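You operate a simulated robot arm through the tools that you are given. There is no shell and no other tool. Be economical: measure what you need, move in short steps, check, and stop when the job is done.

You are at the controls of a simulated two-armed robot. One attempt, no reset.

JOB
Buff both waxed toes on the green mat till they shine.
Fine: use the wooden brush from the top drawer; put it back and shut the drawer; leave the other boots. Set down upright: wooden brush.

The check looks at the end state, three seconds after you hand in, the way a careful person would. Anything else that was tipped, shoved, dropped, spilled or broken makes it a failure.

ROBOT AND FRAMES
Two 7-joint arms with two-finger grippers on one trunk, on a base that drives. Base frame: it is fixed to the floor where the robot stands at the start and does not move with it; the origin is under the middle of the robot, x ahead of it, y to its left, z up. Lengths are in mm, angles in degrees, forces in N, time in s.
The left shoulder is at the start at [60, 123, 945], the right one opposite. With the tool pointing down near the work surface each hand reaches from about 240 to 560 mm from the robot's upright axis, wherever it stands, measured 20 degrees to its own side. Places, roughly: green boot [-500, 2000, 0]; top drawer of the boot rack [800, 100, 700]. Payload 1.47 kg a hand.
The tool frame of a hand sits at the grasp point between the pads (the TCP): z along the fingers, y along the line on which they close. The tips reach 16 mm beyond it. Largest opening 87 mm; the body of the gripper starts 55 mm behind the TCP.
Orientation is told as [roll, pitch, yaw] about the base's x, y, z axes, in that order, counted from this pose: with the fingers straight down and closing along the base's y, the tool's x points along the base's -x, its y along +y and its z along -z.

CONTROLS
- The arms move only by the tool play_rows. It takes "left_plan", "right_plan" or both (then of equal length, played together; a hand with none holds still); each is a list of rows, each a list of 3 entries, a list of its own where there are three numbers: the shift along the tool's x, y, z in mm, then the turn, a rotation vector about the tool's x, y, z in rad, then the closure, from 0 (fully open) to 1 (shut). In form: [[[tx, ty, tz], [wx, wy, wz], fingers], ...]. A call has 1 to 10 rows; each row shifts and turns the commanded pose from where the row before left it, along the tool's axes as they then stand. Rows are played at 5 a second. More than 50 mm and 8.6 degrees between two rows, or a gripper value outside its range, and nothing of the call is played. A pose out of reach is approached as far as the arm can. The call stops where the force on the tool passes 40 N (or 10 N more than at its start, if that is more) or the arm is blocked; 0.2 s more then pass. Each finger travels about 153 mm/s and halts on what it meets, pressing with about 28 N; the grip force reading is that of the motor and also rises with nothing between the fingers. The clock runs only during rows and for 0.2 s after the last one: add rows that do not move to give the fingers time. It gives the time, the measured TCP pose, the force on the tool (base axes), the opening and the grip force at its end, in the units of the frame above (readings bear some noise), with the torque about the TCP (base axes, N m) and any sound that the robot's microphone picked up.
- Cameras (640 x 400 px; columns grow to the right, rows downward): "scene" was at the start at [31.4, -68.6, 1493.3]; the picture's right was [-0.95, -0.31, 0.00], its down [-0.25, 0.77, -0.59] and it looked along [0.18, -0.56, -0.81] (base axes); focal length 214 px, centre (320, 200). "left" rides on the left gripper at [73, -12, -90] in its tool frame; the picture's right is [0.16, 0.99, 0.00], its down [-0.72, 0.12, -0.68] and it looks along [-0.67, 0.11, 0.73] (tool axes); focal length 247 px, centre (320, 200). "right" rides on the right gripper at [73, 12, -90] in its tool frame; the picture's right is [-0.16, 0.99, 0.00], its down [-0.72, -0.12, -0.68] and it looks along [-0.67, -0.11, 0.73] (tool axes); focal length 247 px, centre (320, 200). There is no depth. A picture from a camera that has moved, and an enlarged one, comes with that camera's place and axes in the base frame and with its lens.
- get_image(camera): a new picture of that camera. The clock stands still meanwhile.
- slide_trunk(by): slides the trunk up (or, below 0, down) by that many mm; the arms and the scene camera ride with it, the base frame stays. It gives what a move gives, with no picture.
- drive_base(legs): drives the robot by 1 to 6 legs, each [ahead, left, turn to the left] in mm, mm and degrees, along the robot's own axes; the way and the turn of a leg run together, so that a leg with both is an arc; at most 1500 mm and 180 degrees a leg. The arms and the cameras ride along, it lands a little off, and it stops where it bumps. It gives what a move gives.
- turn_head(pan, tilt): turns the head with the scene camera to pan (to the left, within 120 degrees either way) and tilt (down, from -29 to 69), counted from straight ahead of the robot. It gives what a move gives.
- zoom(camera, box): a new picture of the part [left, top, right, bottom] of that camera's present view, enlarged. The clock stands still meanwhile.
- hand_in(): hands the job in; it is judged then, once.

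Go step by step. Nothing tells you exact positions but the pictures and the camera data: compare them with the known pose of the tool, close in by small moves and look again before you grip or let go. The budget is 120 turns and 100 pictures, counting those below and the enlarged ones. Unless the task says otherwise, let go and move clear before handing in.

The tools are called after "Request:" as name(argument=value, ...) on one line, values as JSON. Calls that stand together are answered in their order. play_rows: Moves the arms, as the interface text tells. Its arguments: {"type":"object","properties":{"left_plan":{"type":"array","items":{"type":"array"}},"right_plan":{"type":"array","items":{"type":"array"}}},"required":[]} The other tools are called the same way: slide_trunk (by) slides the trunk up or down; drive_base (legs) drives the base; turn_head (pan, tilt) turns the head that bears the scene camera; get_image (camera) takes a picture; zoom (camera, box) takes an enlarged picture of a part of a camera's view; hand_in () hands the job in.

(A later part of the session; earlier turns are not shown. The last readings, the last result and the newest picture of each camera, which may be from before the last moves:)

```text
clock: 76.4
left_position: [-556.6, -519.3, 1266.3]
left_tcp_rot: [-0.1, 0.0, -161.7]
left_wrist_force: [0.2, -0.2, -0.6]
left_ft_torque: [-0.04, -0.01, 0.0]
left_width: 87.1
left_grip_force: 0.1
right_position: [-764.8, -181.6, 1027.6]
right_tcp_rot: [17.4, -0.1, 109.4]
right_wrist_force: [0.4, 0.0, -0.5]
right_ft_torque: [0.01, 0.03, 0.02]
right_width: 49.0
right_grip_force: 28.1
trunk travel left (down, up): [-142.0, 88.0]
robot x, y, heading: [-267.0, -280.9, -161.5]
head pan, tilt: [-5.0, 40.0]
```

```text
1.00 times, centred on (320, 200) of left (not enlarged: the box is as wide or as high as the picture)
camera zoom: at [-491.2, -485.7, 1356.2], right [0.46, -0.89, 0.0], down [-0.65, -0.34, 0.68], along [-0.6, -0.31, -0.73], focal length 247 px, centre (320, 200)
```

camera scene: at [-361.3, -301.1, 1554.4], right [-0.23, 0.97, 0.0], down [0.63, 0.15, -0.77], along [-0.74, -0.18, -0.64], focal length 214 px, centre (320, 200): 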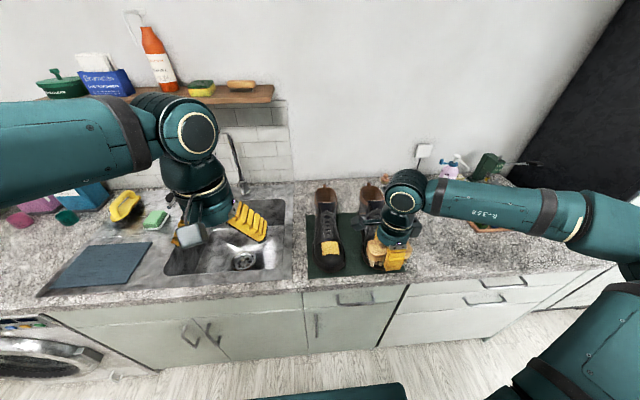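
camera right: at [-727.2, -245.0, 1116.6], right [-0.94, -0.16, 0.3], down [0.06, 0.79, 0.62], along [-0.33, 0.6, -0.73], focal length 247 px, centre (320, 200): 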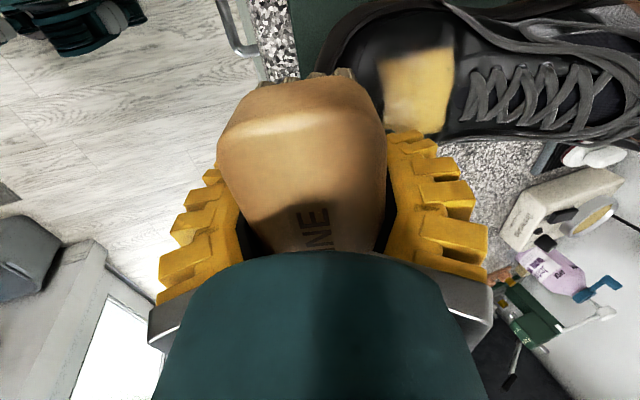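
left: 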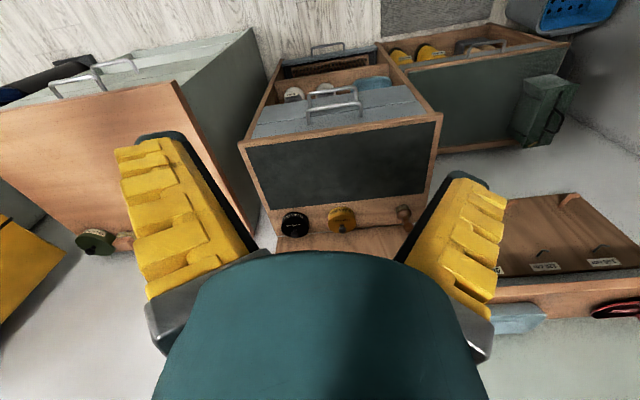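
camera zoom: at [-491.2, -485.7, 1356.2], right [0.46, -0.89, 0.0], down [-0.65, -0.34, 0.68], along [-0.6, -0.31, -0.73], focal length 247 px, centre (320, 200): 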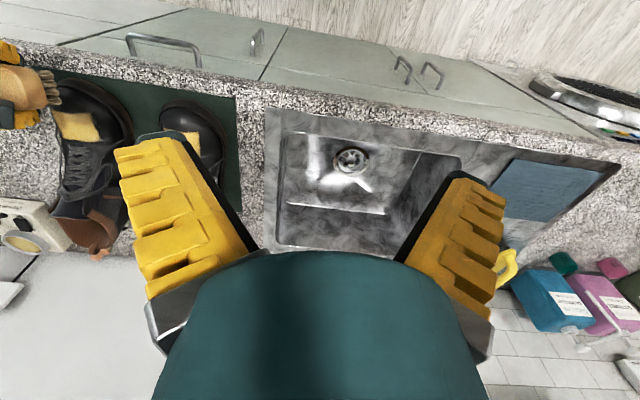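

The rock is only a few degrees; the real cause is too much tilt: contact faded as the brush moved forward, so the toe is flatter. I reduce the tilt to about 6° and go back over the patch.

Request:
play_rows(right_plan=[[[0, 0, 0], [0.1, 0, 0], 1], [[0, 0, 0], [0.1, -0.05, 0], 1], [[0, 40, 0], [0, 0, 0], 1], [[0, 45, 5], [0, 0, 0], 1], [[0, -1, 10], [0, 0, 0], 1], [[0, -1, 5], [0, 0, 0], 1]])

Request:
play_rows(right_plan=[[[0, 0, 4], [0, 0, 0], 1], [[0, 0, 0], [0, 0, 0], 1]])

Request:
play_rows(right_plan=[[[0, 0, 4], [0, 0, 0], 1], [[0, 0, 0], [0, 0, 0], 1]])

```text
clock: 77.8
left_position: [-557.7, -517.7, 1266.7]
left_tcp_rot: [0.0, 0.0, -161.7]
left_wrist_force: [0.2, -0.2, 0.5]
left_ft_torque: [0.01, -0.01, 0.01]
left_width: 86.8
left_grip_force: 0.1
right_position: [-848.6, -208.5, 1014.8]
right_tcp_rot: [5.9, -3.0, 108.9]
right_wrist_force: [1.7, 0.2, -0.6]
right_ft_torque: [-0.03, 0.02, -0.01]
right_width: 48.7
right_grip_force: 27.4
trunk travel left (down, up): [-142.0, 88.0]
robot x, y, heading: [-267.7, -279.9, -161.7]
head pan, tilt: [-5.0, 40.0]
```

```text
clock: 78.4
left_position: [-557.1, -519.0, 1266.5]
left_tcp_rot: [-0.1, 0.0, -161.6]
left_wrist_force: [-0.5, 0.3, 0.4]
left_ft_torque: [-0.04, 0.01, 0.03]
left_width: 86.9
left_grip_force: 0.1
right_position: [-849.0, -206.6, 1012.0]
right_tcp_rot: [6.1, -3.0, 108.8]
right_wrist_force: [0.0, 0.1, -0.2]
right_ft_torque: [-0.01, -0.03, 0.03]
right_width: 49.1
right_grip_force: 27.9
trunk travel left (down, up): [-142.0, 88.0]
robot x, y, heading: [-265.8, -281.9, -161.7]
head pan, tilt: [-5.0, 40.0]
```

```text
clock: 79.0
left_position: [-556.8, -518.1, 1266.0]
left_tcp_rot: [0.0, 0.1, -161.8]
left_wrist_force: [0.1, -0.8, -0.6]
left_ft_torque: [-0.01, -0.01, -0.01]
left_width: 87.1
left_grip_force: 0.1
right_position: [-848.6, -207.6, 1008.6]
right_tcp_rot: [6.0, -3.0, 108.8]
right_wrist_force: [-0.6, 0.8, -1.7]
right_ft_torque: [0.0, 0.03, 0.0]
right_width: 48.6
right_grip_force: 28.2
trunk travel left (down, up): [-142.0, 88.0]
robot x, y, heading: [-269.9, -280.8, -161.7]
head pan, tilt: [-5.0, 40.0]
```

Not touching yet. I continue stepping down.

Request:
play_rows(right_plan=[[[0, 0, 4], [0, 0, 0], 1], [[0, 0, 3], [0, 0, 0], 1]])

Request:
play_rows(right_plan=[[[0, 0, 3], [0, 0, 0], 1], [[0, 0, 0], [0, 0, 0], 1]])

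Request:
play_rows(right_plan=[[[0, 0, 3], [0, 0, 0], 1], [[0, 0, 0], [0, 0, 0], 1]])

Request:
zoom(camera="scene", box=[330, 190, 430, 265])

```text
clock: 79.6
left_position: [-557.4, -519.1, 1266.3]
left_tcp_rot: [-0.1, 0.0, -161.7]
left_wrist_force: [1.1, 0.3, -0.5]
left_ft_torque: [0.02, 0.0, 0.02]
left_width: 87.2
left_grip_force: 0.1
right_position: [-848.7, -206.8, 1001.5]
right_tcp_rot: [5.9, -3.0, 108.7]
right_wrist_force: [0.2, 0.8, -1.6]
right_ft_torque: [0.02, 0.0, 0.02]
right_width: 48.8
right_grip_force: 28.0
trunk travel left (down, up): [-142.0, 88.0]
robot x, y, heading: [-273.7, -278.4, -161.5]
head pan, tilt: [-5.0, 40.0]
```

```text
clock: 80.2
left_position: [-556.3, -519.0, 1266.5]
left_tcp_rot: [0.0, 0.0, -161.7]
left_wrist_force: [0.1, 0.2, 0.0]
left_ft_torque: [0.03, 0.0, -0.02]
left_width: 86.8
left_grip_force: 0.0
right_position: [-849.1, -206.6, 997.8]
right_tcp_rot: [5.9, -3.0, 108.9]
right_wrist_force: [-2.0, -0.6, -1.8]
right_ft_torque: [-0.01, -0.02, -0.02]
right_width: 48.8
right_grip_force: 27.8
trunk travel left (down, up): [-142.0, 88.0]
robot x, y, heading: [-264.6, -277.2, -162.0]
head pan, tilt: [-5.0, 40.0]
```

```text
clock: 80.8
left_position: [-556.5, -518.3, 1266.5]
left_tcp_rot: [0.0, 0.0, -161.6]
left_wrist_force: [0.6, 0.6, -0.8]
left_ft_torque: [-0.03, -0.02, 0.01]
left_width: 87.0
left_grip_force: 0.2
right_position: [-850.3, -206.3, 996.0]
right_tcp_rot: [6.0, -3.0, 108.8]
right_wrist_force: [-1.0, 0.2, -0.4]
right_ft_torque: [-0.05, 0.01, 0.01]
right_width: 48.7
right_grip_force: 28.2
trunk travel left (down, up): [-142.0, 88.0]
robot x, y, heading: [-267.6, -278.6, -161.5]
head pan, tilt: [-5.0, 40.0]
```

```text
5.33 times, centred on (380, 228) of scene
camera zoom: at [-360.2, -300.7, 1554.5], right [-0.23, 0.97, 0.0], down [0.63, 0.15, -0.77], along [-0.75, -0.18, -0.64], focal length 1144 px, centre (0, 53)
```

zoom: 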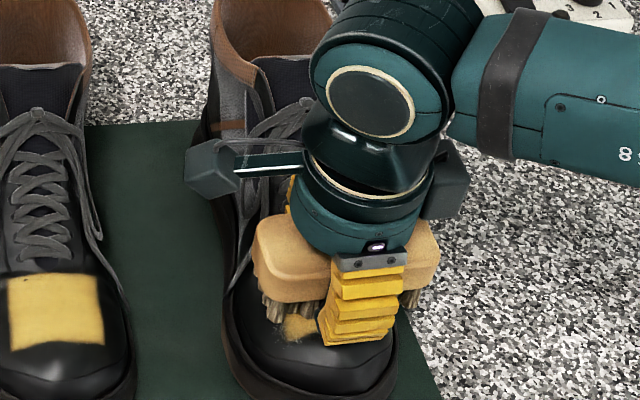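

The brush is level and just about touching. I press slightly more and feel.

Request:
play_rows(right_plan=[[[0, 0, 2], [0, 0, 0], 1], [[0, 0, 2], [0, 0, 0], 1]])

Request:
play_rows(right_plan=[[[0, -6, 0.5], [0, 0, 0], 1], [[0, -6, 1], [0, 0, 0], 1]])

Request:
play_rows(right_plan=[[[0, -6, 1], [0, 0, 0], 1], [[0, -6, 1], [0, 0, 0], 1]])

```text
clock: 81.4
left_position: [-556.5, -518.7, 1266.4]
left_tcp_rot: [0.0, 0.1, -161.7]
left_wrist_force: [-0.7, -0.2, 0.3]
left_ft_torque: [0.0, 0.01, -0.01]
left_width: 86.9
left_grip_force: 0.1
right_position: [-849.9, -206.6, 990.6]
right_tcp_rot: [6.0, -3.1, 108.7]
right_wrist_force: [0.0, -0.1, -0.4]
right_ft_torque: [-0.02, 0.05, 0.01]
right_width: 48.7
right_grip_force: 27.7
trunk travel left (down, up): [-142.0, 88.0]
robot x, y, heading: [-266.2, -280.9, -161.8]
head pan, tilt: [-5.0, 40.0]
```

```text
clock: 82.0
left_position: [-556.6, -518.9, 1267.1]
left_tcp_rot: [0.0, 0.0, -161.7]
left_wrist_force: [0.2, -1.2, -0.3]
left_ft_torque: [-0.01, 0.01, -0.02]
left_width: 87.1
left_grip_force: 0.0
right_position: [-838.6, -201.8, 990.1]
right_tcp_rot: [6.0, -3.1, 108.8]
right_wrist_force: [-0.7, 0.3, -1.0]
right_ft_torque: [0.01, -0.04, 0.0]
right_width: 48.6
right_grip_force: 27.9
trunk travel left (down, up): [-142.0, 88.0]
robot x, y, heading: [-268.1, -278.5, -162.1]
head pan, tilt: [-5.0, 40.0]
```

```text
clock: 82.6
left_position: [-556.9, -518.8, 1266.3]
left_tcp_rot: [0.0, 0.1, -161.8]
left_wrist_force: [-0.3, -0.1, 0.0]
left_ft_torque: [0.02, 0.0, 0.02]
left_width: 87.2
left_grip_force: 0.0
right_position: [-829.3, -197.0, 987.5]
right_tcp_rot: [6.0, -3.0, 109.0]
right_wrist_force: [-0.9, 0.4, 3.0]
right_ft_torque: [-0.04, 0.07, 0.01]
right_width: 48.6
right_grip_force: 27.8
trunk travel left (down, up): [-142.0, 88.0]
robot x, y, heading: [-266.5, -277.6, -161.6]
head pan, tilt: [-5.0, 40.0]
```

Contact at the near end of the stroke (3 N). I stroke forward on a level path, pressing a bit more.

Request:
play_rows(right_plan=[[[0, 6, 1.5], [0, 0, 0], 1], [[0, 6, 1.5], [0, 0, 0], 1]])

Request:
play_rows(right_plan=[[[0, 6, 1.5], [0, 0, 0], 1], [[0, 4, 1.5], [0, 0, 0], 1]])

```text
clock: 83.2
left_position: [-554.1, -517.5, 1266.2]
left_tcp_rot: [0.0, -0.2, -161.8]
left_wrist_force: [-0.1, -0.1, -0.6]
left_ft_torque: [0.01, -0.03, -0.03]
left_width: 86.9
left_grip_force: 0.1
right_position: [-837.2, -201.9, 986.2]
right_tcp_rot: [6.2, -3.1, 108.8]
right_wrist_force: [16.4, 5.9, 18.0]
right_ft_torque: [-0.18, 0.2, 0.03]
right_width: 48.8
right_grip_force: 28.2
trunk travel left (down, up): [-142.0, 88.0]
robot x, y, heading: [-267.3, -277.4, -161.7]
head pan, tilt: [-5.0, 40.0]
```

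```text
clock: 83.8
left_position: [-554.1, -518.3, 1266.4]
left_tcp_rot: [0.0, -0.2, -161.7]
left_wrist_force: [-0.8, 0.0, -0.1]
left_ft_torque: [0.01, -0.04, 0.05]
left_width: 87.3
left_grip_force: 0.0
right_position: [-845.7, -207.0, 987.3]
right_tcp_rot: [6.3, -3.0, 109.0]
right_wrist_force: [17.1, 5.7, 25.3]
right_ft_torque: [-0.29, 0.35, 0.16]
right_width: 49.4
right_grip_force: 27.8
trunk travel left (down, up): [-142.0, 88.0]
robot x, y, heading: [-268.8, -278.9, -161.9]
head pan, tilt: [-5.0, 40.0]
stopped in row 2 (right hand): the force on the tool passed its limit at 41 N (the readings are from after the stop); the commanded pose is now the measured one
```

That got too firm while stroking forward, so I lift off and look whether the boot moved and how the patch looks.

Request:
play_rows(right_plan=[[[0, -3, -6], [0, 0, 0], 1], [[0, -20, -30], [0, 0, 0], 1], [[0, -40, -15], [0, 0, 0], 1], [[0, -20, 0], [0, 0, 0], 1]])

Request:
zoom(camera="scene", box=[290, 160, 450, 280])

Request:
zoom(camera="right", box=[300, 0, 640, 210])

```text
clock: 84.8
left_position: [-556.5, -517.5, 1266.9]
left_tcp_rot: [0.0, 0.1, -161.8]
left_wrist_force: [0.2, -0.5, 0.2]
left_ft_torque: [0.0, 0.0, 0.0]
left_width: 86.9
left_grip_force: 0.1
right_position: [-764.4, -179.3, 1025.9]
right_tcp_rot: [6.0, -3.0, 108.8]
right_wrist_force: [0.2, 0.2, -1.0]
right_ft_torque: [-0.01, 0.0, -0.01]
right_width: 48.1
right_grip_force: 28.1
trunk travel left (down, up): [-142.0, 88.0]
robot x, y, heading: [-267.1, -278.2, -161.5]
head pan, tilt: [-5.0, 40.0]
```

```text
3.33 times, centred on (370, 220) of scene
camera zoom: at [-359.8, -300.6, 1554.5], right [-0.23, 0.97, 0.0], down [0.63, 0.15, -0.77], along [-0.75, -0.18, -0.64], focal length 715 px, centre (153, 133)
```

zoom: 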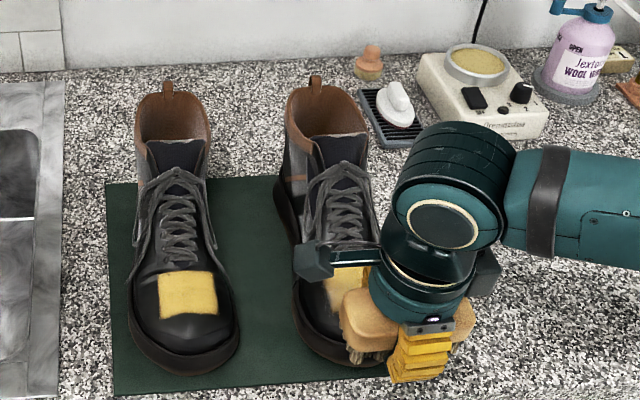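

```text
1.88 times, centred on (470, 105) of right
camera zoom: at [-741.5, -253.8, 1112.8], right [-0.98, -0.17, 0.11], down [-0.05, 0.71, 0.7], along [-0.2, 0.68, -0.7], focal length 465 px, centre (38, 379)
```

zoom: 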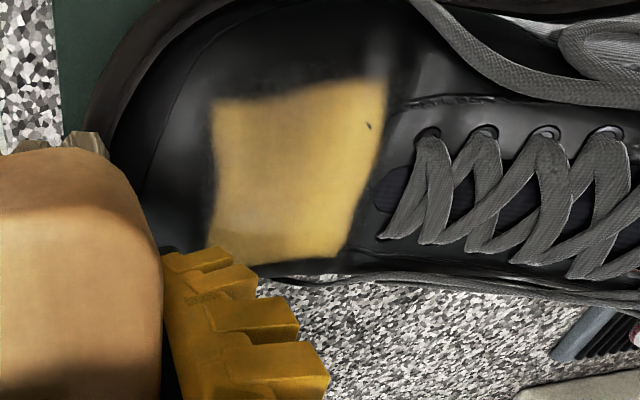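

The boot hasn't moved, and the wax is dulling where the brush rubbed, so rubbing works; the surface slopes around 13°. I set that tilt and stroke along it with controlled pressure.

Request:
play_rows(right_plan=[[[2, 0, 0], [-0.12, 0, 0], 1], [[2, 38, 10], [0, 0, 0], 1], [[2, 38, 15], [0, 0, 0], 1], [[0, 0, 14], [0, 0, 0], 1]])

Request:
play_rows(right_plan=[[[0, 0, 4], [0, 0, 0], 1], [[0, 0, 3], [0, 0, 0], 1]])

Request:
play_rows(right_plan=[[[0, 0, 3], [0, 0, 0], 1], [[0, 0, 0], [0, 0, 0], 1]])

```text
clock: 85.8
left_position: [-557.1, -518.4, 1266.5]
left_tcp_rot: [0.0, 0.0, -161.8]
left_wrist_force: [0.1, 0.1, -0.1]
left_ft_torque: [-0.02, 0.0, 0.01]
left_width: 86.9
left_grip_force: 0.0
right_position: [-843.2, -212.0, 1003.7]
right_tcp_rot: [12.9, -3.0, 108.9]
right_wrist_force: [-0.7, 0.3, -2.4]
right_ft_torque: [0.0, -0.02, 0.02]
right_width: 48.3
right_grip_force: 28.4
trunk travel left (down, up): [-142.0, 88.0]
robot x, y, heading: [-267.5, -279.4, -161.8]
head pan, tilt: [-5.0, 40.0]
```

```text
clock: 86.4
left_position: [-556.5, -517.6, 1265.9]
left_tcp_rot: [0.0, 0.0, -161.6]
left_wrist_force: [-0.3, 0.2, 0.0]
left_ft_torque: [-0.01, 0.02, -0.01]
left_width: 86.9
left_grip_force: 0.1
right_position: [-844.0, -213.5, 997.0]
right_tcp_rot: [12.9, -2.9, 108.8]
right_wrist_force: [-0.6, 0.3, -1.5]
right_ft_torque: [-0.01, -0.01, -0.02]
right_width: 48.1
right_grip_force: 27.9
trunk travel left (down, up): [-142.0, 88.0]
robot x, y, heading: [-270.4, -278.9, -162.0]
head pan, tilt: [-5.0, 40.0]
```

```text
clock: 87.0
left_position: [-557.3, -518.2, 1266.6]
left_tcp_rot: [0.1, 0.1, -161.7]
left_wrist_force: [0.1, 0.0, -0.7]
left_ft_torque: [0.0, 0.03, 0.02]
left_width: 86.9
left_grip_force: 0.1
right_position: [-846.1, -212.3, 993.6]
right_tcp_rot: [12.9, -3.0, 109.0]
right_wrist_force: [-0.4, 0.2, -1.5]
right_ft_torque: [0.0, -0.02, 0.0]
right_width: 48.0
right_grip_force: 27.8
trunk travel left (down, up): [-142.0, 88.0]
robot x, y, heading: [-267.5, -278.8, -161.6]
head pan, tilt: [-5.0, 40.0]
```

Request:
play_rows(right_plan=[[[0, 0, 3], [0, 0, 0], 1], [[0, 0, 0], [0, 0, 0], 1]])

Request:
play_rows(right_plan=[[[0, 0, 2], [0, 0, 0], 1], [[0, 0, 0], [0, 0, 0], 1]])

Request:
play_rows(right_plan=[[[0, 0, 2], [0, 0, 0], 1], [[0, 0, 0], [0, 0, 0], 1]])

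```text
clock: 87.6
left_position: [-556.9, -518.4, 1266.3]
left_tcp_rot: [-0.1, 0.0, -161.8]
left_wrist_force: [-0.6, -0.6, -0.3]
left_ft_torque: [0.0, 0.0, -0.01]
left_width: 86.8
left_grip_force: 0.0
right_position: [-846.1, -211.3, 991.0]
right_tcp_rot: [12.8, -3.0, 108.8]
right_wrist_force: [-0.2, -0.7, -0.5]
right_ft_torque: [0.01, 0.01, 0.0]
right_width: 47.8
right_grip_force: 28.4
trunk travel left (down, up): [-142.0, 88.0]
robot x, y, heading: [-268.4, -284.4, -161.6]
head pan, tilt: [-5.0, 40.0]
```

```text
clock: 88.2
left_position: [-556.4, -518.8, 1265.4]
left_tcp_rot: [0.0, 0.0, -161.6]
left_wrist_force: [0.4, -0.1, -0.2]
left_ft_torque: [-0.01, 0.01, -0.03]
left_width: 86.9
left_grip_force: 0.1
right_position: [-846.8, -212.0, 989.3]
right_tcp_rot: [12.9, -3.0, 108.9]
right_wrist_force: [0.5, -0.3, -1.2]
right_ft_torque: [0.02, 0.02, -0.01]
right_width: 48.1
right_grip_force: 28.3
trunk travel left (down, up): [-142.0, 88.0]
robot x, y, heading: [-265.6, -277.7, -161.8]
head pan, tilt: [-5.0, 40.0]
```

```text
clock: 88.8
left_position: [-555.9, -518.2, 1267.1]
left_tcp_rot: [0.0, 0.0, -161.6]
left_wrist_force: [0.3, 0.1, 0.7]
left_ft_torque: [0.01, 0.02, -0.01]
left_width: 87.2
left_grip_force: 0.1
right_position: [-846.4, -212.1, 987.6]
right_tcp_rot: [13.0, -3.0, 108.9]
right_wrist_force: [0.7, 0.0, 5.4]
right_ft_torque: [0.08, -0.13, -0.03]
right_width: 48.0
right_grip_force: 27.8
trunk travel left (down, up): [-142.0, 88.0]
robot x, y, heading: [-266.8, -278.1, -161.9]
head pan, tilt: [-5.0, 40.0]
```

Contact at about 6 N over the patch. I stroke fore and aft around here, and check force.

Request:
play_rows(right_plan=[[[0, -8, 0.5], [0, 0, 0], 1], [[0, -8, 0], [0, 0, 0], 1], [[0, 8, 0], [0, 0, 0], 1], [[0, 8, 0], [0, 0, 0], 1], [[0, 7, 0], [0, 0, 0], 1]])

Request:
play_rows(right_plan=[[[0, -8, 0.5], [0, 0, 0], 1], [[0, -8, 0], [0, 0, 0], 1], [[0, -7, 0], [0, 0, 0], 1]])

Request:
play_rows(right_plan=[[[0, 12, 0], [0, 0, 0], 1], [[10, 0, 0], [0, 0, 0], 1], [[-10, 0, 0], [0, 0, 0], 1], [[-10, 0, 0], [0, 0, 0], 1], [[10, 0, 0], [0, 0, 0], 1]])

Request:
zoom(camera="scene", box=[330, 190, 430, 265])

```text
clock: 90.0
left_position: [-554.7, -517.5, 1267.2]
left_tcp_rot: [0.0, 0.0, -161.8]
left_wrist_force: [-0.6, 0.4, 0.3]
left_ft_torque: [-0.01, 0.01, 0.02]
left_width: 86.9
left_grip_force: 0.0
right_position: [-852.3, -213.1, 987.7]
right_tcp_rot: [12.9, -3.0, 108.9]
right_wrist_force: [6.4, 2.0, 3.7]
right_ft_torque: [0.03, -0.19, 0.03]
right_width: 48.0
right_grip_force: 27.9
trunk travel left (down, up): [-142.0, 88.0]
robot x, y, heading: [-265.9, -277.4, -161.8]
head pan, tilt: [-5.0, 40.0]
```

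```text
clock: 90.8
left_position: [-555.9, -519.6, 1265.8]
left_tcp_rot: [-0.1, 0.0, -161.8]
left_wrist_force: [-0.2, 0.7, -0.2]
left_ft_torque: [0.01, 0.03, -0.02]
left_width: 86.8
left_grip_force: 0.1
right_position: [-832.1, -207.1, 984.4]
right_tcp_rot: [13.2, -3.0, 108.9]
right_wrist_force: [-4.5, -4.6, 22.0]
right_ft_torque: [0.32, -0.29, 0.05]
right_width: 48.4
right_grip_force: 27.9
trunk travel left (down, up): [-142.0, 88.0]
robot x, y, heading: [-269.8, -278.4, -161.9]
head pan, tilt: [-5.0, 40.0]
```

```text
clock: 92.0
left_position: [-556.4, -517.9, 1267.3]
left_tcp_rot: [0.0, 0.0, -161.7]
left_wrist_force: [-0.3, 0.4, 0.6]
left_ft_torque: [0.01, 0.0, 0.0]
left_width: 86.9
left_grip_force: 0.1
right_position: [-843.6, -207.2, 987.3]
right_tcp_rot: [12.9, -3.0, 108.8]
right_wrist_force: [-1.9, 6.1, 6.8]
right_ft_torque: [0.19, -0.09, 0.1]
right_width: 48.1
right_grip_force: 28.0
trunk travel left (down, up): [-142.0, 88.0]
robot x, y, heading: [-265.8, -280.1, -161.5]
head pan, tilt: [-5.0, 40.0]
```

```text
5.33 times, centred on (380, 228) of scene
camera zoom: at [-359.6, -300.2, 1554.6], right [-0.23, 0.97, 0.0], down [0.63, 0.15, -0.77], along [-0.75, -0.18, -0.64], focal length 1144 px, centre (0, 53)
```

zoom: 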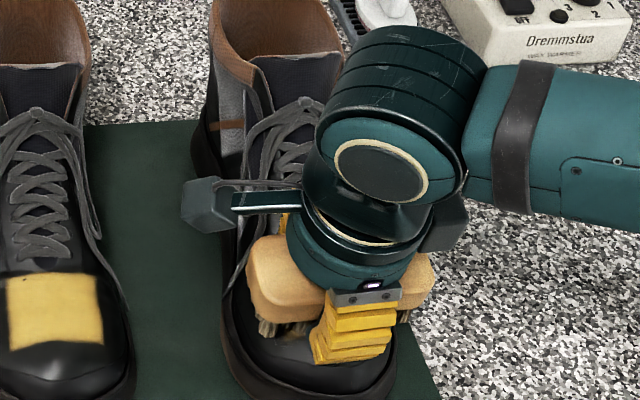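

Forces stay around 7 N with steady contact. I continue with sweeping sideways strokes at several depths on the patch.

Request:
play_rows(right_plan=[[[14, 0, 0], [0, 0, 0], 1], [[-14, 4, 0], [0, 0, 0], 1], [[-14, 0, 0], [0, 0, 0], 1], [[14, 4, 0], [0, 0, 0], 1], [[14, 0, 0], [0, 0, 0], 1], [[-14, 4, 0], [0, 0, 0], 1], [[-14, 0, 0], [0, 0, 0], 1], [[14, -4, 0], [0, 0, 0], 1], [[14, 0, 0], [0, 0, 0], 1], [[-14, -4, 0], [0, 0, 0], 1]])

Request:
play_rows(right_plan=[[[14, 0, 0], [0, 0, 0], 1], [[-14, -4, 0], [0, 0, 0], 1], [[-14, 0, 0], [0, 0, 0], 1], [[14, 8, 0.5], [0, 0, 0], 1], [[14, 0, 0], [0, 0, 0], 1], [[-14, 4, 0.5], [0, 0, 0], 1], [[-14, 0, 0], [0, 0, 0], 1], [[14, 4, 0], [0, 0, 0], 1], [[14, 0, 0], [0, 0, 0], 1], [[-14, 0, 0], [0, 0, 0], 1]])

Request:
play_rows(right_plan=[[[0, -3, -10], [0, 0, 0], 1], [[0, -25, -30], [0, 0, 0], 1], [[0, -45, -5], [0, 0, 0], 1], [[-35, 0, 0], [0, 0, 0], 1]])

Request:
zoom(camera="right", box=[300, 0, 640, 210])

Request:
zoom(camera="scene", box=[290, 160, 450, 280])

```text
clock: 94.2
left_position: [-556.4, -516.7, 1265.5]
left_tcp_rot: [0.0, 0.0, -161.8]
left_wrist_force: [-1.0, 0.0, -0.7]
left_ft_torque: [-0.01, -0.01, 0.02]
left_width: 86.9
left_grip_force: 0.1
right_position: [-844.6, -211.6, 986.0]
right_tcp_rot: [12.9, -2.9, 108.8]
right_wrist_force: [0.8, -0.5, 1.0]
right_ft_torque: [0.04, -0.05, 0.0]
right_width: 47.8
right_grip_force: 28.0
trunk travel left (down, up): [-142.0, 88.0]
robot x, y, heading: [-267.8, -280.3, -161.6]
head pan, tilt: [-5.0, 40.0]
```

```text
clock: 96.4
left_position: [-556.0, -518.6, 1267.4]
left_tcp_rot: [0.0, -0.1, -161.7]
left_wrist_force: [0.2, 0.4, -0.1]
left_ft_torque: [-0.02, 0.01, 0.03]
left_width: 86.9
left_grip_force: 0.0
right_position: [-856.2, -216.0, 988.5]
right_tcp_rot: [12.9, -2.8, 109.0]
right_wrist_force: [1.0, -2.3, -0.7]
right_ft_torque: [0.12, 0.05, 0.0]
right_width: 48.0
right_grip_force: 28.3
trunk travel left (down, up): [-142.0, 88.0]
robot x, y, heading: [-264.0, -278.6, -161.7]
head pan, tilt: [-5.0, 40.0]
```

```text
clock: 97.4
left_position: [-556.9, -517.2, 1266.3]
left_tcp_rot: [0.0, 0.1, -161.7]
left_wrist_force: [-0.5, -0.1, -0.8]
left_ft_torque: [-0.05, -0.02, 0.02]
left_width: 87.0
left_grip_force: 0.0
right_position: [-792.1, -154.7, 1017.2]
right_tcp_rot: [12.8, -3.0, 109.0]
right_wrist_force: [0.2, 0.8, -0.9]
right_ft_torque: [0.0, -0.03, 0.0]
right_width: 47.7
right_grip_force: 27.9
trunk travel left (down, up): [-142.0, 88.0]
robot x, y, heading: [-266.5, -280.2, -161.7]
head pan, tilt: [-5.0, 40.0]
```

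```text
1.88 times, centred on (470, 105) of right
camera zoom: at [-759.3, -223.9, 1103.5], right [-0.96, -0.17, 0.23], down [0.03, 0.74, 0.67], along [-0.28, 0.65, -0.7], focal length 465 px, centre (38, 379)
```

zoom: 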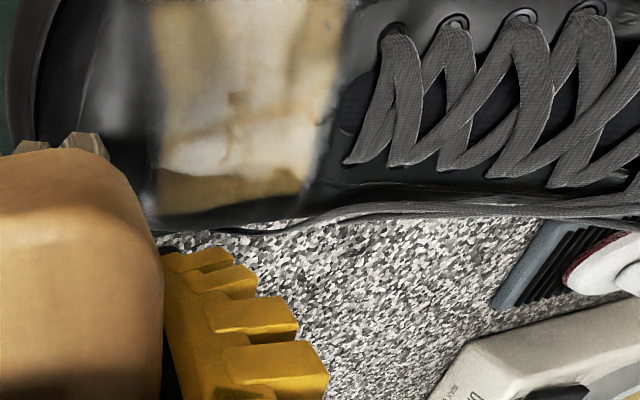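

```text
3.33 times, centred on (370, 220) of scene
camera zoom: at [-360.3, -299.5, 1554.5], right [-0.23, 0.97, 0.0], down [0.63, 0.15, -0.77], along [-0.75, -0.18, -0.64], focal length 715 px, centre (153, 133)
```

zoom: 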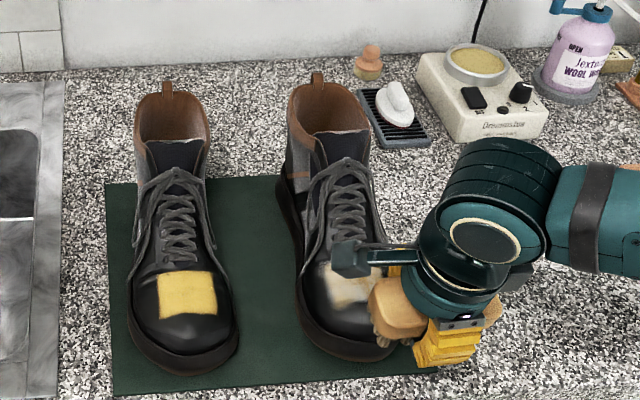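

The wax on the right toe is clearly fading; its right and rear parts remain. I go back for another round, with the brush levelled again toward the right side.

Request:
play_rows(right_plan=[[[15, 30, 10], [0, 0.03, 0], 1], [[15, 31, 12], [0, 0.02, 0], 1], [[0, 0, 10], [0, 0, 0], 1], [[0, 0, 8], [0, 0, 0], 1]])

Request:
play_rows(right_plan=[[[0, 0, 2.5], [0, 0, 0], 1], [[0, 0, 0], [0, 0, 0], 1]])

```text
clock: 98.4
left_position: [-558.4, -519.1, 1266.1]
left_tcp_rot: [0.1, 0.0, -161.6]
left_wrist_force: [0.1, 0.9, 0.1]
left_ft_torque: [0.0, 0.02, 0.01]
left_width: 86.8
left_grip_force: 0.2
right_position: [-846.4, -208.8, 991.4]
right_tcp_rot: [12.8, -0.3, 109.5]
right_wrist_force: [-0.2, 0.3, -1.3]
right_ft_torque: [0.04, 0.02, 0.02]
right_width: 47.5
right_grip_force: 28.0
trunk travel left (down, up): [-142.0, 88.0]
robot x, y, heading: [-270.7, -280.5, -161.6]
head pan, tilt: [-5.0, 40.0]
```

```text
clock: 99.0
left_position: [-556.0, -519.1, 1265.9]
left_tcp_rot: [0.0, 0.0, -161.7]
left_wrist_force: [0.2, -1.1, 0.3]
left_ft_torque: [0.02, 0.01, 0.02]
left_width: 87.0
left_grip_force: 0.1
right_position: [-846.7, -207.9, 989.3]
right_tcp_rot: [12.9, -0.1, 109.6]
right_wrist_force: [-0.3, 0.3, -1.1]
right_ft_torque: [0.01, -0.03, 0.0]
right_width: 47.6
right_grip_force: 28.0
trunk travel left (down, up): [-142.0, 88.0]
robot x, y, heading: [-263.2, -276.9, -161.9]
head pan, tilt: [-5.0, 40.0]
```

Request:
play_rows(right_plan=[[[0, 0, 3], [0, 0, 0], 1], [[0, 0, 0], [0, 0, 0], 1]])

Request:
play_rows(right_plan=[[[-14, 0, 0.5], [0, 0, 0], 1], [[-10, 0, 0], [0, 0, 0], 1], [[12, 4, 0], [0, 0, 0], 1], [[12, 0, 0], [0, 0, 0], 1], [[-12, 4, 0], [0, 0, 0], 1], [[-12, 0, 0], [0, 0, 0], 1], [[12, 4, 0], [0, 0, 0], 1], [[12, 0, 0], [0, 0, 0], 1], [[-12, -4, 0], [0, 0, 0], 1], [[-12, 0, 0], [0, 0, 0], 1]])

Request:
play_rows(right_plan=[[[12, -4, 0], [0, 0, 0], 1], [[12, 0, 0], [0, 0, 0], 1], [[-12, -4, 0], [0, 0, 0], 1], [[-12, 0, 0], [0, 0, 0], 1], [[12, 6, 0], [0, 0, 0], 1], [[12, 0, 0], [0, 0, 0], 1], [[-12, 6, 0], [0, 0, 0], 1], [[-12, 0, 0], [0, 0, 0], 1], [[12, 0, 0], [0, 0, 0], 1], [[12, 0, 0], [0, 0, 0], 1]])

```text
clock: 99.6
left_position: [-556.0, -518.3, 1266.2]
left_tcp_rot: [-0.1, 0.0, -161.8]
left_wrist_force: [0.1, 0.5, -0.4]
left_ft_torque: [0.0, -0.02, 0.01]
left_width: 87.0
left_grip_force: 0.0
right_position: [-847.2, -207.0, 986.6]
right_tcp_rot: [12.9, -0.2, 109.6]
right_wrist_force: [1.0, 1.3, 5.9]
right_ft_torque: [0.14, -0.1, 0.0]
right_width: 47.6
right_grip_force: 28.1
trunk travel left (down, up): [-142.0, 88.0]
robot x, y, heading: [-270.1, -276.2, -161.8]
head pan, tilt: [-5.0, 40.0]
```

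```text
clock: 101.8
left_position: [-555.7, -519.8, 1265.8]
left_tcp_rot: [0.0, -0.2, -161.7]
left_wrist_force: [-0.1, 0.8, 0.7]
left_ft_torque: [0.01, -0.03, 0.0]
left_width: 87.0
left_grip_force: 0.0
right_position: [-862.5, -190.2, 987.9]
right_tcp_rot: [12.8, -0.2, 109.5]
right_wrist_force: [3.6, -2.3, 5.4]
right_ft_torque: [-0.05, -0.22, -0.04]
right_width: 47.9
right_grip_force: 27.8
trunk travel left (down, up): [-142.0, 88.0]
robot x, y, heading: [-265.6, -278.8, -161.5]
head pan, tilt: [-5.0, 40.0]
```

```text
clock: 104.0
left_position: [-556.2, -519.2, 1265.6]
left_tcp_rot: [-0.1, 0.0, -161.7]
left_wrist_force: [0.6, -0.7, 0.8]
left_ft_torque: [0.02, 0.0, 0.02]
left_width: 87.0
left_grip_force: 0.1
right_position: [-857.3, -212.5, 988.6]
right_tcp_rot: [13.0, -0.2, 109.5]
right_wrist_force: [2.2, 4.1, 11.8]
right_ft_torque: [0.31, -0.29, 0.08]
right_width: 48.0
right_grip_force: 27.8
trunk travel left (down, up): [-142.0, 88.0]
robot x, y, heading: [-268.6, -280.1, -161.9]
head pan, tilt: [-5.0, 40.0]
```

Contact is steady. Another short set of strokes, then I lift off and inspect.

Request:
play_rows(right_plan=[[[0, -9, 0], [0, 0, 0], 1], [[0, -9, 0], [0, 0, 0], 1], [[-8, 9, 0], [0, 0, 0], 1], [[0, 9, 0], [0, 0, 0], 1], [[0, -9, 0], [0, 0, 0], 1], [[0, -9, 0], [0, 0, 0], 1], [[-8, 9, 0], [0, 0, 0], 1], [[0, 9, 0], [0, 0, 0], 1], [[0, -9, 0], [0, 0, 0], 1], [[0, -9, 0], [0, 0, 0], 1]])

Request:
play_rows(right_plan=[[[0, -3, -10], [0, 0, 0], 1], [[0, -15, -40], [0, 0, 0], 1], [[0, -48, -5], [0, 0, 0], 1], [[0, -30, 0], [0, 0, 0], 1]])

Request:
zoom(camera="right", box=[300, 0, 640, 210])

```text
clock: 106.2
left_position: [-556.2, -518.9, 1266.5]
left_tcp_rot: [0.1, 0.0, -161.7]
left_wrist_force: [0.2, -0.8, 0.1]
left_ft_torque: [0.02, -0.04, 0.0]
left_width: 87.0
left_grip_force: 0.1
right_position: [-847.7, -191.6, 984.5]
right_tcp_rot: [13.0, -0.2, 109.5]
right_wrist_force: [-7.1, -1.2, 23.5]
right_ft_torque: [0.05, -0.3, 0.0]
right_width: 48.4
right_grip_force: 27.2
trunk travel left (down, up): [-142.0, 88.0]
robot x, y, heading: [-264.9, -274.1, -161.6]
head pan, tilt: [-5.0, 40.0]
```

```text
clock: 107.2
left_position: [-555.7, -518.8, 1265.0]
left_tcp_rot: [0.0, 0.0, -161.7]
left_wrist_force: [0.2, -1.0, 0.3]
left_ft_torque: [0.02, 0.0, 0.02]
left_width: 87.1
left_grip_force: 0.1
right_position: [-746.0, -156.7, 1018.3]
right_tcp_rot: [12.9, -0.2, 109.4]
right_wrist_force: [-0.5, -0.1, -1.2]
right_ft_torque: [-0.02, 0.03, -0.01]
right_width: 47.5
right_grip_force: 27.1
trunk travel left (down, up): [-142.0, 88.0]
robot x, y, heading: [-268.2, -283.1, -161.6]
head pan, tilt: [-5.0, 40.0]
```

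```text
1.88 times, centred on (470, 105) of right
camera zoom: at [-712.8, -221.5, 1108.1], right [-0.96, -0.17, 0.22], down [0.01, 0.77, 0.64], along [-0.28, 0.62, -0.74], focal length 465 px, centre (38, 379)
```

zoom: 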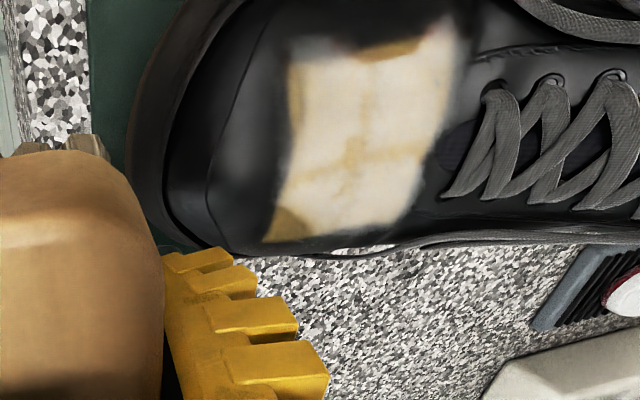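

Most of the patch is now shiny-white; thin yellow remains on its toe-side edge, left edge and right front corner. I return, rolling the brush slightly left and then right to catch those edges.

Request:
play_rows(right_plan=[[[6, 45, 10], [0, -0.06, 0], 1], [[6, 45, 12], [0, -0.06, 0], 1], [[5, 2, 15], [0, 0, 0], 1], [[0, 0, 12], [0, 0, 0], 1]])

Request:
play_rows(right_plan=[[[0, 0, 3], [0, 0, 0], 1], [[0, 0, 0], [0, 0, 0], 1]])

```text
clock: 108.2
left_position: [-556.5, -519.3, 1266.7]
left_tcp_rot: [-0.1, 0.0, -161.8]
left_wrist_force: [-1.2, -0.7, 0.3]
left_ft_torque: [0.02, 0.0, -0.01]
left_width: 86.7
left_grip_force: 0.1
right_position: [-839.6, -203.1, 986.4]
right_tcp_rot: [13.0, -6.9, 107.9]
right_wrist_force: [0.4, 0.6, -1.4]
right_ft_torque: [-0.02, -0.01, 0.0]
right_width: 47.4
right_grip_force: 27.5
trunk travel left (down, up): [-142.0, 88.0]
robot x, y, heading: [-266.2, -280.0, -161.8]
head pan, tilt: [-5.0, 40.0]
```

```text
clock: 108.8
left_position: [-555.8, -517.7, 1266.3]
left_tcp_rot: [-0.1, 0.0, -161.6]
left_wrist_force: [0.2, -0.7, 0.1]
left_ft_torque: [-0.01, 0.0, 0.01]
left_width: 87.0
left_grip_force: 0.0
right_position: [-839.6, -202.0, 983.6]
right_tcp_rot: [13.0, -6.9, 108.0]
right_wrist_force: [0.6, -0.7, -0.9]
right_ft_torque: [0.0, -0.05, -0.01]
right_width: 47.4
right_grip_force: 28.1
trunk travel left (down, up): [-142.0, 88.0]
robot x, y, heading: [-264.2, -281.7, -161.8]
head pan, tilt: [-5.0, 40.0]
```

Request:
play_rows(right_plan=[[[6, 0, 2], [0, 0, 0], 1], [[8, 0, 0], [0, 0, 0], 1]])

Request:
play_rows(right_plan=[[[0, 8, 0.5], [0, 0, 0], 1], [[0, 8, 0], [0, 0, 0], 1], [[0, -8, 0], [0, 0, 0], 1], [[0, -8, 0], [0, 0, 0], 1], [[0, -8, 0], [0, 0, 0], 1], [[0, 8, 0], [0, 0, 0], 1], [[0, 8, 0], [0, 0, 0], 1], [[0, 8, 0], [0, 0, 0], 1], [[0, -8, 0], [0, 0, 0], 1], [[0, -8, 0], [0, 0, 0], 1]])

Request:
play_rows(right_plan=[[[0, -8, 0], [0, 0, 0], 1], [[0, 8, 0], [0, 0, 0], 1], [[-6, 8, 0], [0, 0.05, 0], 1], [[-8, 0, 0], [0, 0.05, 0], 1], [[0, -8, 0], [0, 0.05, 0], 1], [[0, -8, 0], [0, 0.05, 0], 1], [[0, -4, 0], [0, 0, 0], 1]])

```text
clock: 109.4
left_position: [-555.7, -516.8, 1267.5]
left_tcp_rot: [0.0, -0.1, -161.6]
left_wrist_force: [0.2, 0.0, 0.1]
left_ft_torque: [0.0, -0.01, 0.0]
left_width: 86.8
left_grip_force: 0.0
right_position: [-834.8, -213.7, 982.0]
right_tcp_rot: [13.1, -6.9, 107.8]
right_wrist_force: [-1.6, 8.8, 15.4]
right_ft_torque: [0.57, -0.09, 0.16]
right_width: 47.4
right_grip_force: 27.8
trunk travel left (down, up): [-142.0, 88.0]
robot x, y, heading: [-266.0, -276.7, -161.7]
head pan, tilt: [-5.0, 40.0]
```

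```text
clock: 111.6
left_position: [-557.4, -517.7, 1266.6]
left_tcp_rot: [0.0, 0.0, -161.7]
left_wrist_force: [-0.2, -0.3, -0.1]
left_ft_torque: [-0.01, -0.02, -0.04]
left_width: 86.9
left_grip_force: 0.1
right_position: [-835.7, -215.2, 982.5]
right_tcp_rot: [13.0, -6.9, 107.9]
right_wrist_force: [-1.3, -1.3, 7.8]
right_ft_torque: [0.22, -0.07, 0.03]
right_width: 47.5
right_grip_force: 28.6
trunk travel left (down, up): [-142.0, 88.0]
robot x, y, heading: [-265.9, -281.4, -161.8]
head pan, tilt: [-5.0, 40.0]
```

```text
clock: 113.3
left_position: [-556.0, -518.0, 1265.9]
left_tcp_rot: [0.0, -0.1, -161.7]
left_wrist_force: [-0.1, 0.3, 0.1]
left_ft_torque: [-0.01, -0.03, 0.0]
left_width: 87.0
left_grip_force: 0.1
right_position: [-832.1, -199.1, 983.4]
right_tcp_rot: [13.6, 4.3, 110.7]
right_wrist_force: [0.9, -1.3, 8.4]
right_ft_torque: [0.12, -0.12, -0.03]
right_width: 47.4
right_grip_force: 27.5
trunk travel left (down, up): [-142.0, 88.0]
robot x, y, heading: [-265.0, -276.4, -161.8]
head pan, tilt: [-5.0, 40.0]
stopped in row 7 (right hand): the force on the tool passed its limit at 41 N (the readings are from after the stop); the commanded pose is now the measured one
```

One peak tripped the limit; pressure is now 8 N. I stroke gently in the right-rolled pose, then inspect.

Request:
play_rows(right_plan=[[[-4, 7, -0.5], [0, 0, 0], 1], [[0, 7, 0], [0, 0, 0], 1], [[0, 7, 0], [0, 0, 0], 1], [[0, -7, 0], [0, 0, 0], 1], [[-4, -7, 0], [0, 0, 0], 1], [[0, -7, -0.5], [0, 0, 0], 1], [[0, 7, 0], [0, 0, 0], 1], [[0, 7, 0], [0, 0, 0], 1], [[0, -7, 0], [0, 0, 0], 1], [[0, -7, 0], [0, 0, 0], 1]])

Request:
play_rows(right_plan=[[[0, -3, -10], [0, -0.07, 0], 1], [[0, -15, -40], [0, 0, 0], 1], [[0, -48, -5], [0, 0, 0], 1], [[0, -20, 0], [0, 0, 0], 1]])

Request:
zoom(camera="right", box=[300, 0, 640, 210])

Request:
zoom(camera="scene", box=[290, 160, 450, 280])

```text
clock: 115.5
left_position: [-557.7, -519.5, 1265.9]
left_tcp_rot: [0.1, 0.0, -161.7]
left_wrist_force: [-0.6, 0.7, -0.9]
left_ft_torque: [-0.01, -0.05, 0.0]
left_width: 87.0
left_grip_force: 0.1
right_position: [-836.6, -190.6, 981.1]
right_tcp_rot: [13.4, 4.3, 110.7]
right_wrist_force: [-0.3, 0.1, -0.9]
right_ft_torque: [0.0, 0.0, -0.02]
right_width: 46.8
right_grip_force: 27.4
trunk travel left (down, up): [-142.0, 88.0]
robot x, y, heading: [-267.5, -277.0, -161.7]
head pan, tilt: [-5.0, 40.0]
```

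```text
clock: 116.5
left_position: [-557.8, -519.1, 1266.1]
left_tcp_rot: [0.1, -0.1, -161.7]
left_wrist_force: [-0.6, -0.2, 0.7]
left_ft_torque: [-0.04, 0.02, 0.01]
left_width: 87.1
left_grip_force: 0.2
right_position: [-743.6, -156.5, 1015.8]
right_tcp_rot: [13.3, 0.3, 109.6]
right_wrist_force: [0.1, -0.1, -1.3]
right_ft_torque: [0.0, 0.0, -0.03]
right_width: 46.7
right_grip_force: 28.3
trunk travel left (down, up): [-142.0, 88.0]
robot x, y, heading: [-263.5, -276.6, -161.9]
head pan, tilt: [-5.0, 40.0]
```

```text
1.88 times, centred on (470, 105) of right
camera zoom: at [-709.5, -221.3, 1106.7], right [-0.96, -0.17, 0.23], down [0.01, 0.78, 0.63], along [-0.29, 0.61, -0.74], focal length 465 px, centre (38, 379)
```

zoom: 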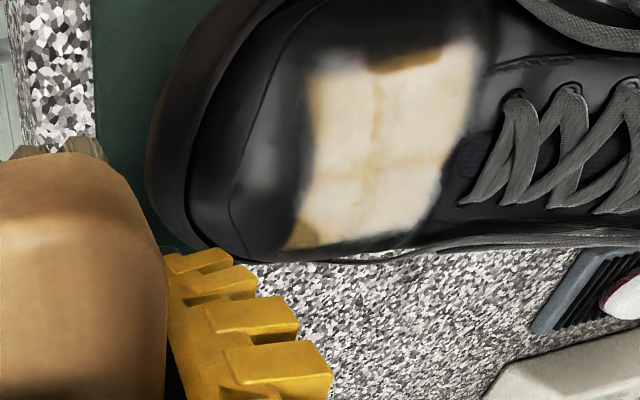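

```text
3.33 times, centred on (370, 220) of scene
camera zoom: at [-360.3, -300.7, 1554.5], right [-0.23, 0.97, 0.0], down [0.63, 0.15, -0.77], along [-0.75, -0.18, -0.64], focal length 715 px, centre (153, 133)
```

zoom: 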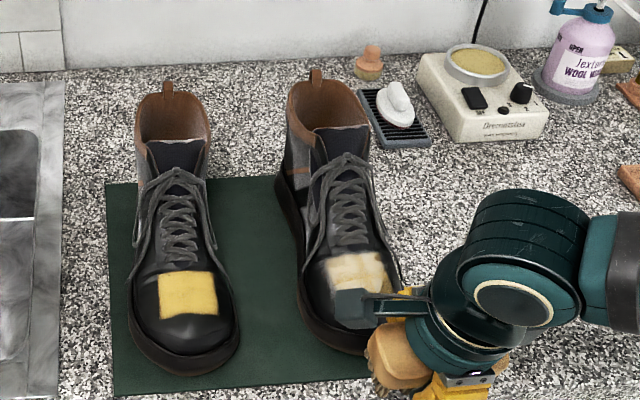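

The patch shines save for a sliver on the left edge and the right front corner; the boot has only crept a few mm. I do one more light pass, pulling toward me under load.

Request:
play_rows(right_plan=[[[7, 45, 8], [0, -0.09, 0], 1], [[7, 45, 10], [0, -0.09, 0], 1], [[6, 17, 20], [0, 0, 0], 1], [[0, 0, 12], [0, 0, 0], 1]])

Request:
play_rows(right_plan=[[[0, 0, 3], [0, 0, 0], 1], [[0, 0, 0], [0, 0, 0], 1]])

```text
clock: 117.5
left_position: [-557.5, -518.4, 1266.0]
left_tcp_rot: [0.0, 0.0, -161.6]
left_wrist_force: [-0.6, 0.2, 0.1]
left_ft_torque: [-0.01, 0.01, 0.0]
left_width: 87.1
left_grip_force: 0.1
right_position: [-850.0, -209.0, 990.8]
right_tcp_rot: [13.5, -9.8, 107.2]
right_wrist_force: [-0.1, -0.4, -0.7]
right_ft_torque: [0.0, -0.05, -0.01]
right_width: 46.7
right_grip_force: 27.8
trunk travel left (down, up): [-142.0, 88.0]
robot x, y, heading: [-267.5, -281.3, -161.8]
head pan, tilt: [-5.0, 40.0]
```

```text
clock: 118.1
left_position: [-557.0, -517.7, 1266.2]
left_tcp_rot: [0.1, 0.0, -161.6]
left_wrist_force: [0.8, 0.0, 0.1]
left_ft_torque: [0.0, 0.01, 0.0]
left_width: 87.1
left_grip_force: 0.0
right_position: [-851.7, -207.3, 990.0]
right_tcp_rot: [13.6, -9.7, 107.2]
right_wrist_force: [0.0, -0.5, 0.2]
right_ft_torque: [-0.01, -0.03, 0.01]
right_width: 47.0
right_grip_force: 28.2
trunk travel left (down, up): [-142.0, 88.0]
robot x, y, heading: [-265.4, -277.3, -161.9]
head pan, tilt: [-5.0, 40.0]
```

Request:
play_rows(right_plan=[[[6, 5, 1.5], [0, 0, 0], 1], [[0, -8, 0.3], [0, 0, 0], 1], [[0, -8, 0], [0, 0, 0], 1], [[0, 8, -2], [0, 0, 0], 1], [[0, 8, 0], [0, 0, 0], 1], [[4, 4, 2.5], [0, 0, 0], 1], [[0, -8, 0], [0, 0, 0], 1], [[0, -8, 0], [0, 0, 0], 1]])

Request:
play_rows(right_plan=[[[0, 8, -2], [0, 0, 0], 1], [[0, 8, 0], [0, 0, 0], 1], [[4, 4, 2.5], [0, 0, 0], 1], [[0, -8, 0], [0, 0, 0], 1], [[0, -8, 0], [0, 0, 0], 1], [[0, 8, -2], [0, 0, 0], 1], [[0, 8, 0], [0, 0, 0], 1], [[4, 2, 2.5], [0, 0, 0], 1], [[0, -8, 0], [0, 0, 0], 1], [[0, -8, 0], [0, 0, 0], 1]])

Request:
play_rows(right_plan=[[[0, -3, -12], [0, 0.12, 0], 1], [[-15, 0, 0], [0, 0.12, 0], 1], [[-15, 0, 0], [0, 0.05, 0], 1], [[0, 0, 8], [0, 0, 0], 1], [[0, 0, 3], [0, 0, 0], 1]])

```text
clock: 119.9
left_position: [-557.6, -519.4, 1266.3]
left_tcp_rot: [0.0, -0.1, -161.7]
left_wrist_force: [-0.5, -0.5, 0.2]
left_ft_torque: [-0.01, 0.01, -0.02]
left_width: 86.7
left_grip_force: 0.0
right_position: [-842.3, -215.7, 983.3]
right_tcp_rot: [13.6, -9.8, 107.2]
right_wrist_force: [-0.3, 0.1, -0.3]
right_ft_torque: [-0.01, -0.03, 0.03]
right_width: 47.1
right_grip_force: 28.1
trunk travel left (down, up): [-142.0, 88.0]
robot x, y, heading: [-265.4, -279.2, -161.6]
head pan, tilt: [-5.0, 40.0]
```

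```text
clock: 122.1
left_position: [-556.2, -518.3, 1266.8]
left_tcp_rot: [0.0, 0.0, -161.7]
left_wrist_force: [0.0, -0.8, 0.1]
left_ft_torque: [0.0, 0.02, -0.03]
left_width: 87.0
left_grip_force: 0.1
right_position: [-847.1, -226.1, 982.4]
right_tcp_rot: [13.5, -9.8, 107.2]
right_wrist_force: [-0.2, 0.6, -1.2]
right_ft_torque: [-0.02, 0.04, 0.04]
right_width: 47.1
right_grip_force: 27.7
trunk travel left (down, up): [-142.0, 88.0]
robot x, y, heading: [-269.3, -277.8, -161.6]
head pan, tilt: [-5.0, 40.0]
```

```text
clock: 123.3
left_position: [-554.7, -518.4, 1267.5]
left_tcp_rot: [0.0, -0.1, -161.8]
left_wrist_force: [1.2, 0.9, -0.5]
left_ft_torque: [-0.03, -0.01, 0.0]
left_width: 87.2
left_grip_force: 0.1
right_position: [-850.3, -197.6, 986.8]
right_tcp_rot: [13.8, 6.5, 110.9]
right_wrist_force: [3.6, 5.8, 31.2]
right_ft_torque: [0.59, -0.86, -0.13]
right_width: 47.0
right_grip_force: 28.3
trunk travel left (down, up): [-142.0, 88.0]
robot x, y, heading: [-268.7, -277.8, -161.8]
head pan, tilt: [-5.0, 40.0]
```

The left pass was too light, and now it presses 31 N. I ease up and pull strokes toward me on the right side.

Request:
play_rows(right_plan=[[[0, 0, -2.5], [0, 0, 0], 1], [[0, -8, 0], [0, 0, 0], 1], [[0, -8, 0], [0, 0, 0], 1], [[0, -6, 0], [0, 0, 0], 1], [[0, 8, -2], [0, 0, 0], 1], [[-5, 8, 0], [0, 0, 0], 1], [[0, 3, 2], [0, 0, 0], 1], [[0, -8, 0], [0, 0, 0], 1], [[0, -8, 0], [0, 0, 0], 1], [[0, -4, 0], [0, 0, 0], 1]])

Request:
play_rows(right_plan=[[[5, 10, -6], [0, -0.1, 0], 1], [[10, 10, 0], [0, -0.1, 0], 1], [[5, 4, 0], [0, -0.06, 0], 1], [[0, 0, 6], [0, 0, 0], 1]])

Request:
play_rows(right_plan=[[[0, 0, 2], [0, 0, 0], 1], [[0, 0, 2], [0, 0, 0], 1]])

```text
clock: 125.5
left_position: [-556.8, -519.4, 1266.3]
left_tcp_rot: [-0.1, 0.0, -161.7]
left_wrist_force: [-0.1, -0.3, -0.5]
left_ft_torque: [0.02, -0.01, 0.03]
left_width: 87.1
left_grip_force: 0.0
right_position: [-830.7, -186.3, 979.3]
right_tcp_rot: [13.7, 6.5, 111.2]
right_wrist_force: [-12.3, -3.3, 23.2]
right_ft_torque: [0.02, 0.09, 0.04]
right_width: 47.5
right_grip_force: 28.0
trunk travel left (down, up): [-142.0, 88.0]
robot x, y, heading: [-266.4, -279.0, -161.8]
head pan, tilt: [-5.0, 40.0]
```

```text
clock: 126.5
left_position: [-556.8, -517.0, 1266.0]
left_tcp_rot: [0.0, 0.0, -161.7]
left_wrist_force: [-0.2, -0.4, 0.0]
left_ft_torque: [0.04, 0.02, 0.01]
left_width: 87.2
left_grip_force: 0.0
right_position: [-847.2, -209.4, 983.7]
right_tcp_rot: [13.5, -8.1, 107.6]
right_wrist_force: [-1.4, 0.3, -1.2]
right_ft_torque: [-0.02, -0.02, -0.02]
right_width: 47.1
right_grip_force: 27.7
trunk travel left (down, up): [-142.0, 88.0]
robot x, y, heading: [-267.7, -281.7, -161.6]
head pan, tilt: [-5.0, 40.0]
```

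```text
clock: 127.1
left_position: [-555.3, -518.0, 1266.5]
left_tcp_rot: [0.0, -0.1, -161.8]
left_wrist_force: [0.4, 0.7, -0.1]
left_ft_torque: [0.01, -0.01, -0.01]
left_width: 86.8
left_grip_force: 0.1
right_position: [-849.1, -210.3, 981.7]
right_tcp_rot: [13.7, -8.1, 107.6]
right_wrist_force: [2.9, 1.9, 15.5]
right_ft_torque: [0.41, -0.3, -0.01]
right_width: 47.2
right_grip_force: 28.1
trunk travel left (down, up): [-142.0, 88.0]
robot x, y, heading: [-266.7, -277.3, -161.6]
head pan, tilt: [-5.0, 40.0]
```

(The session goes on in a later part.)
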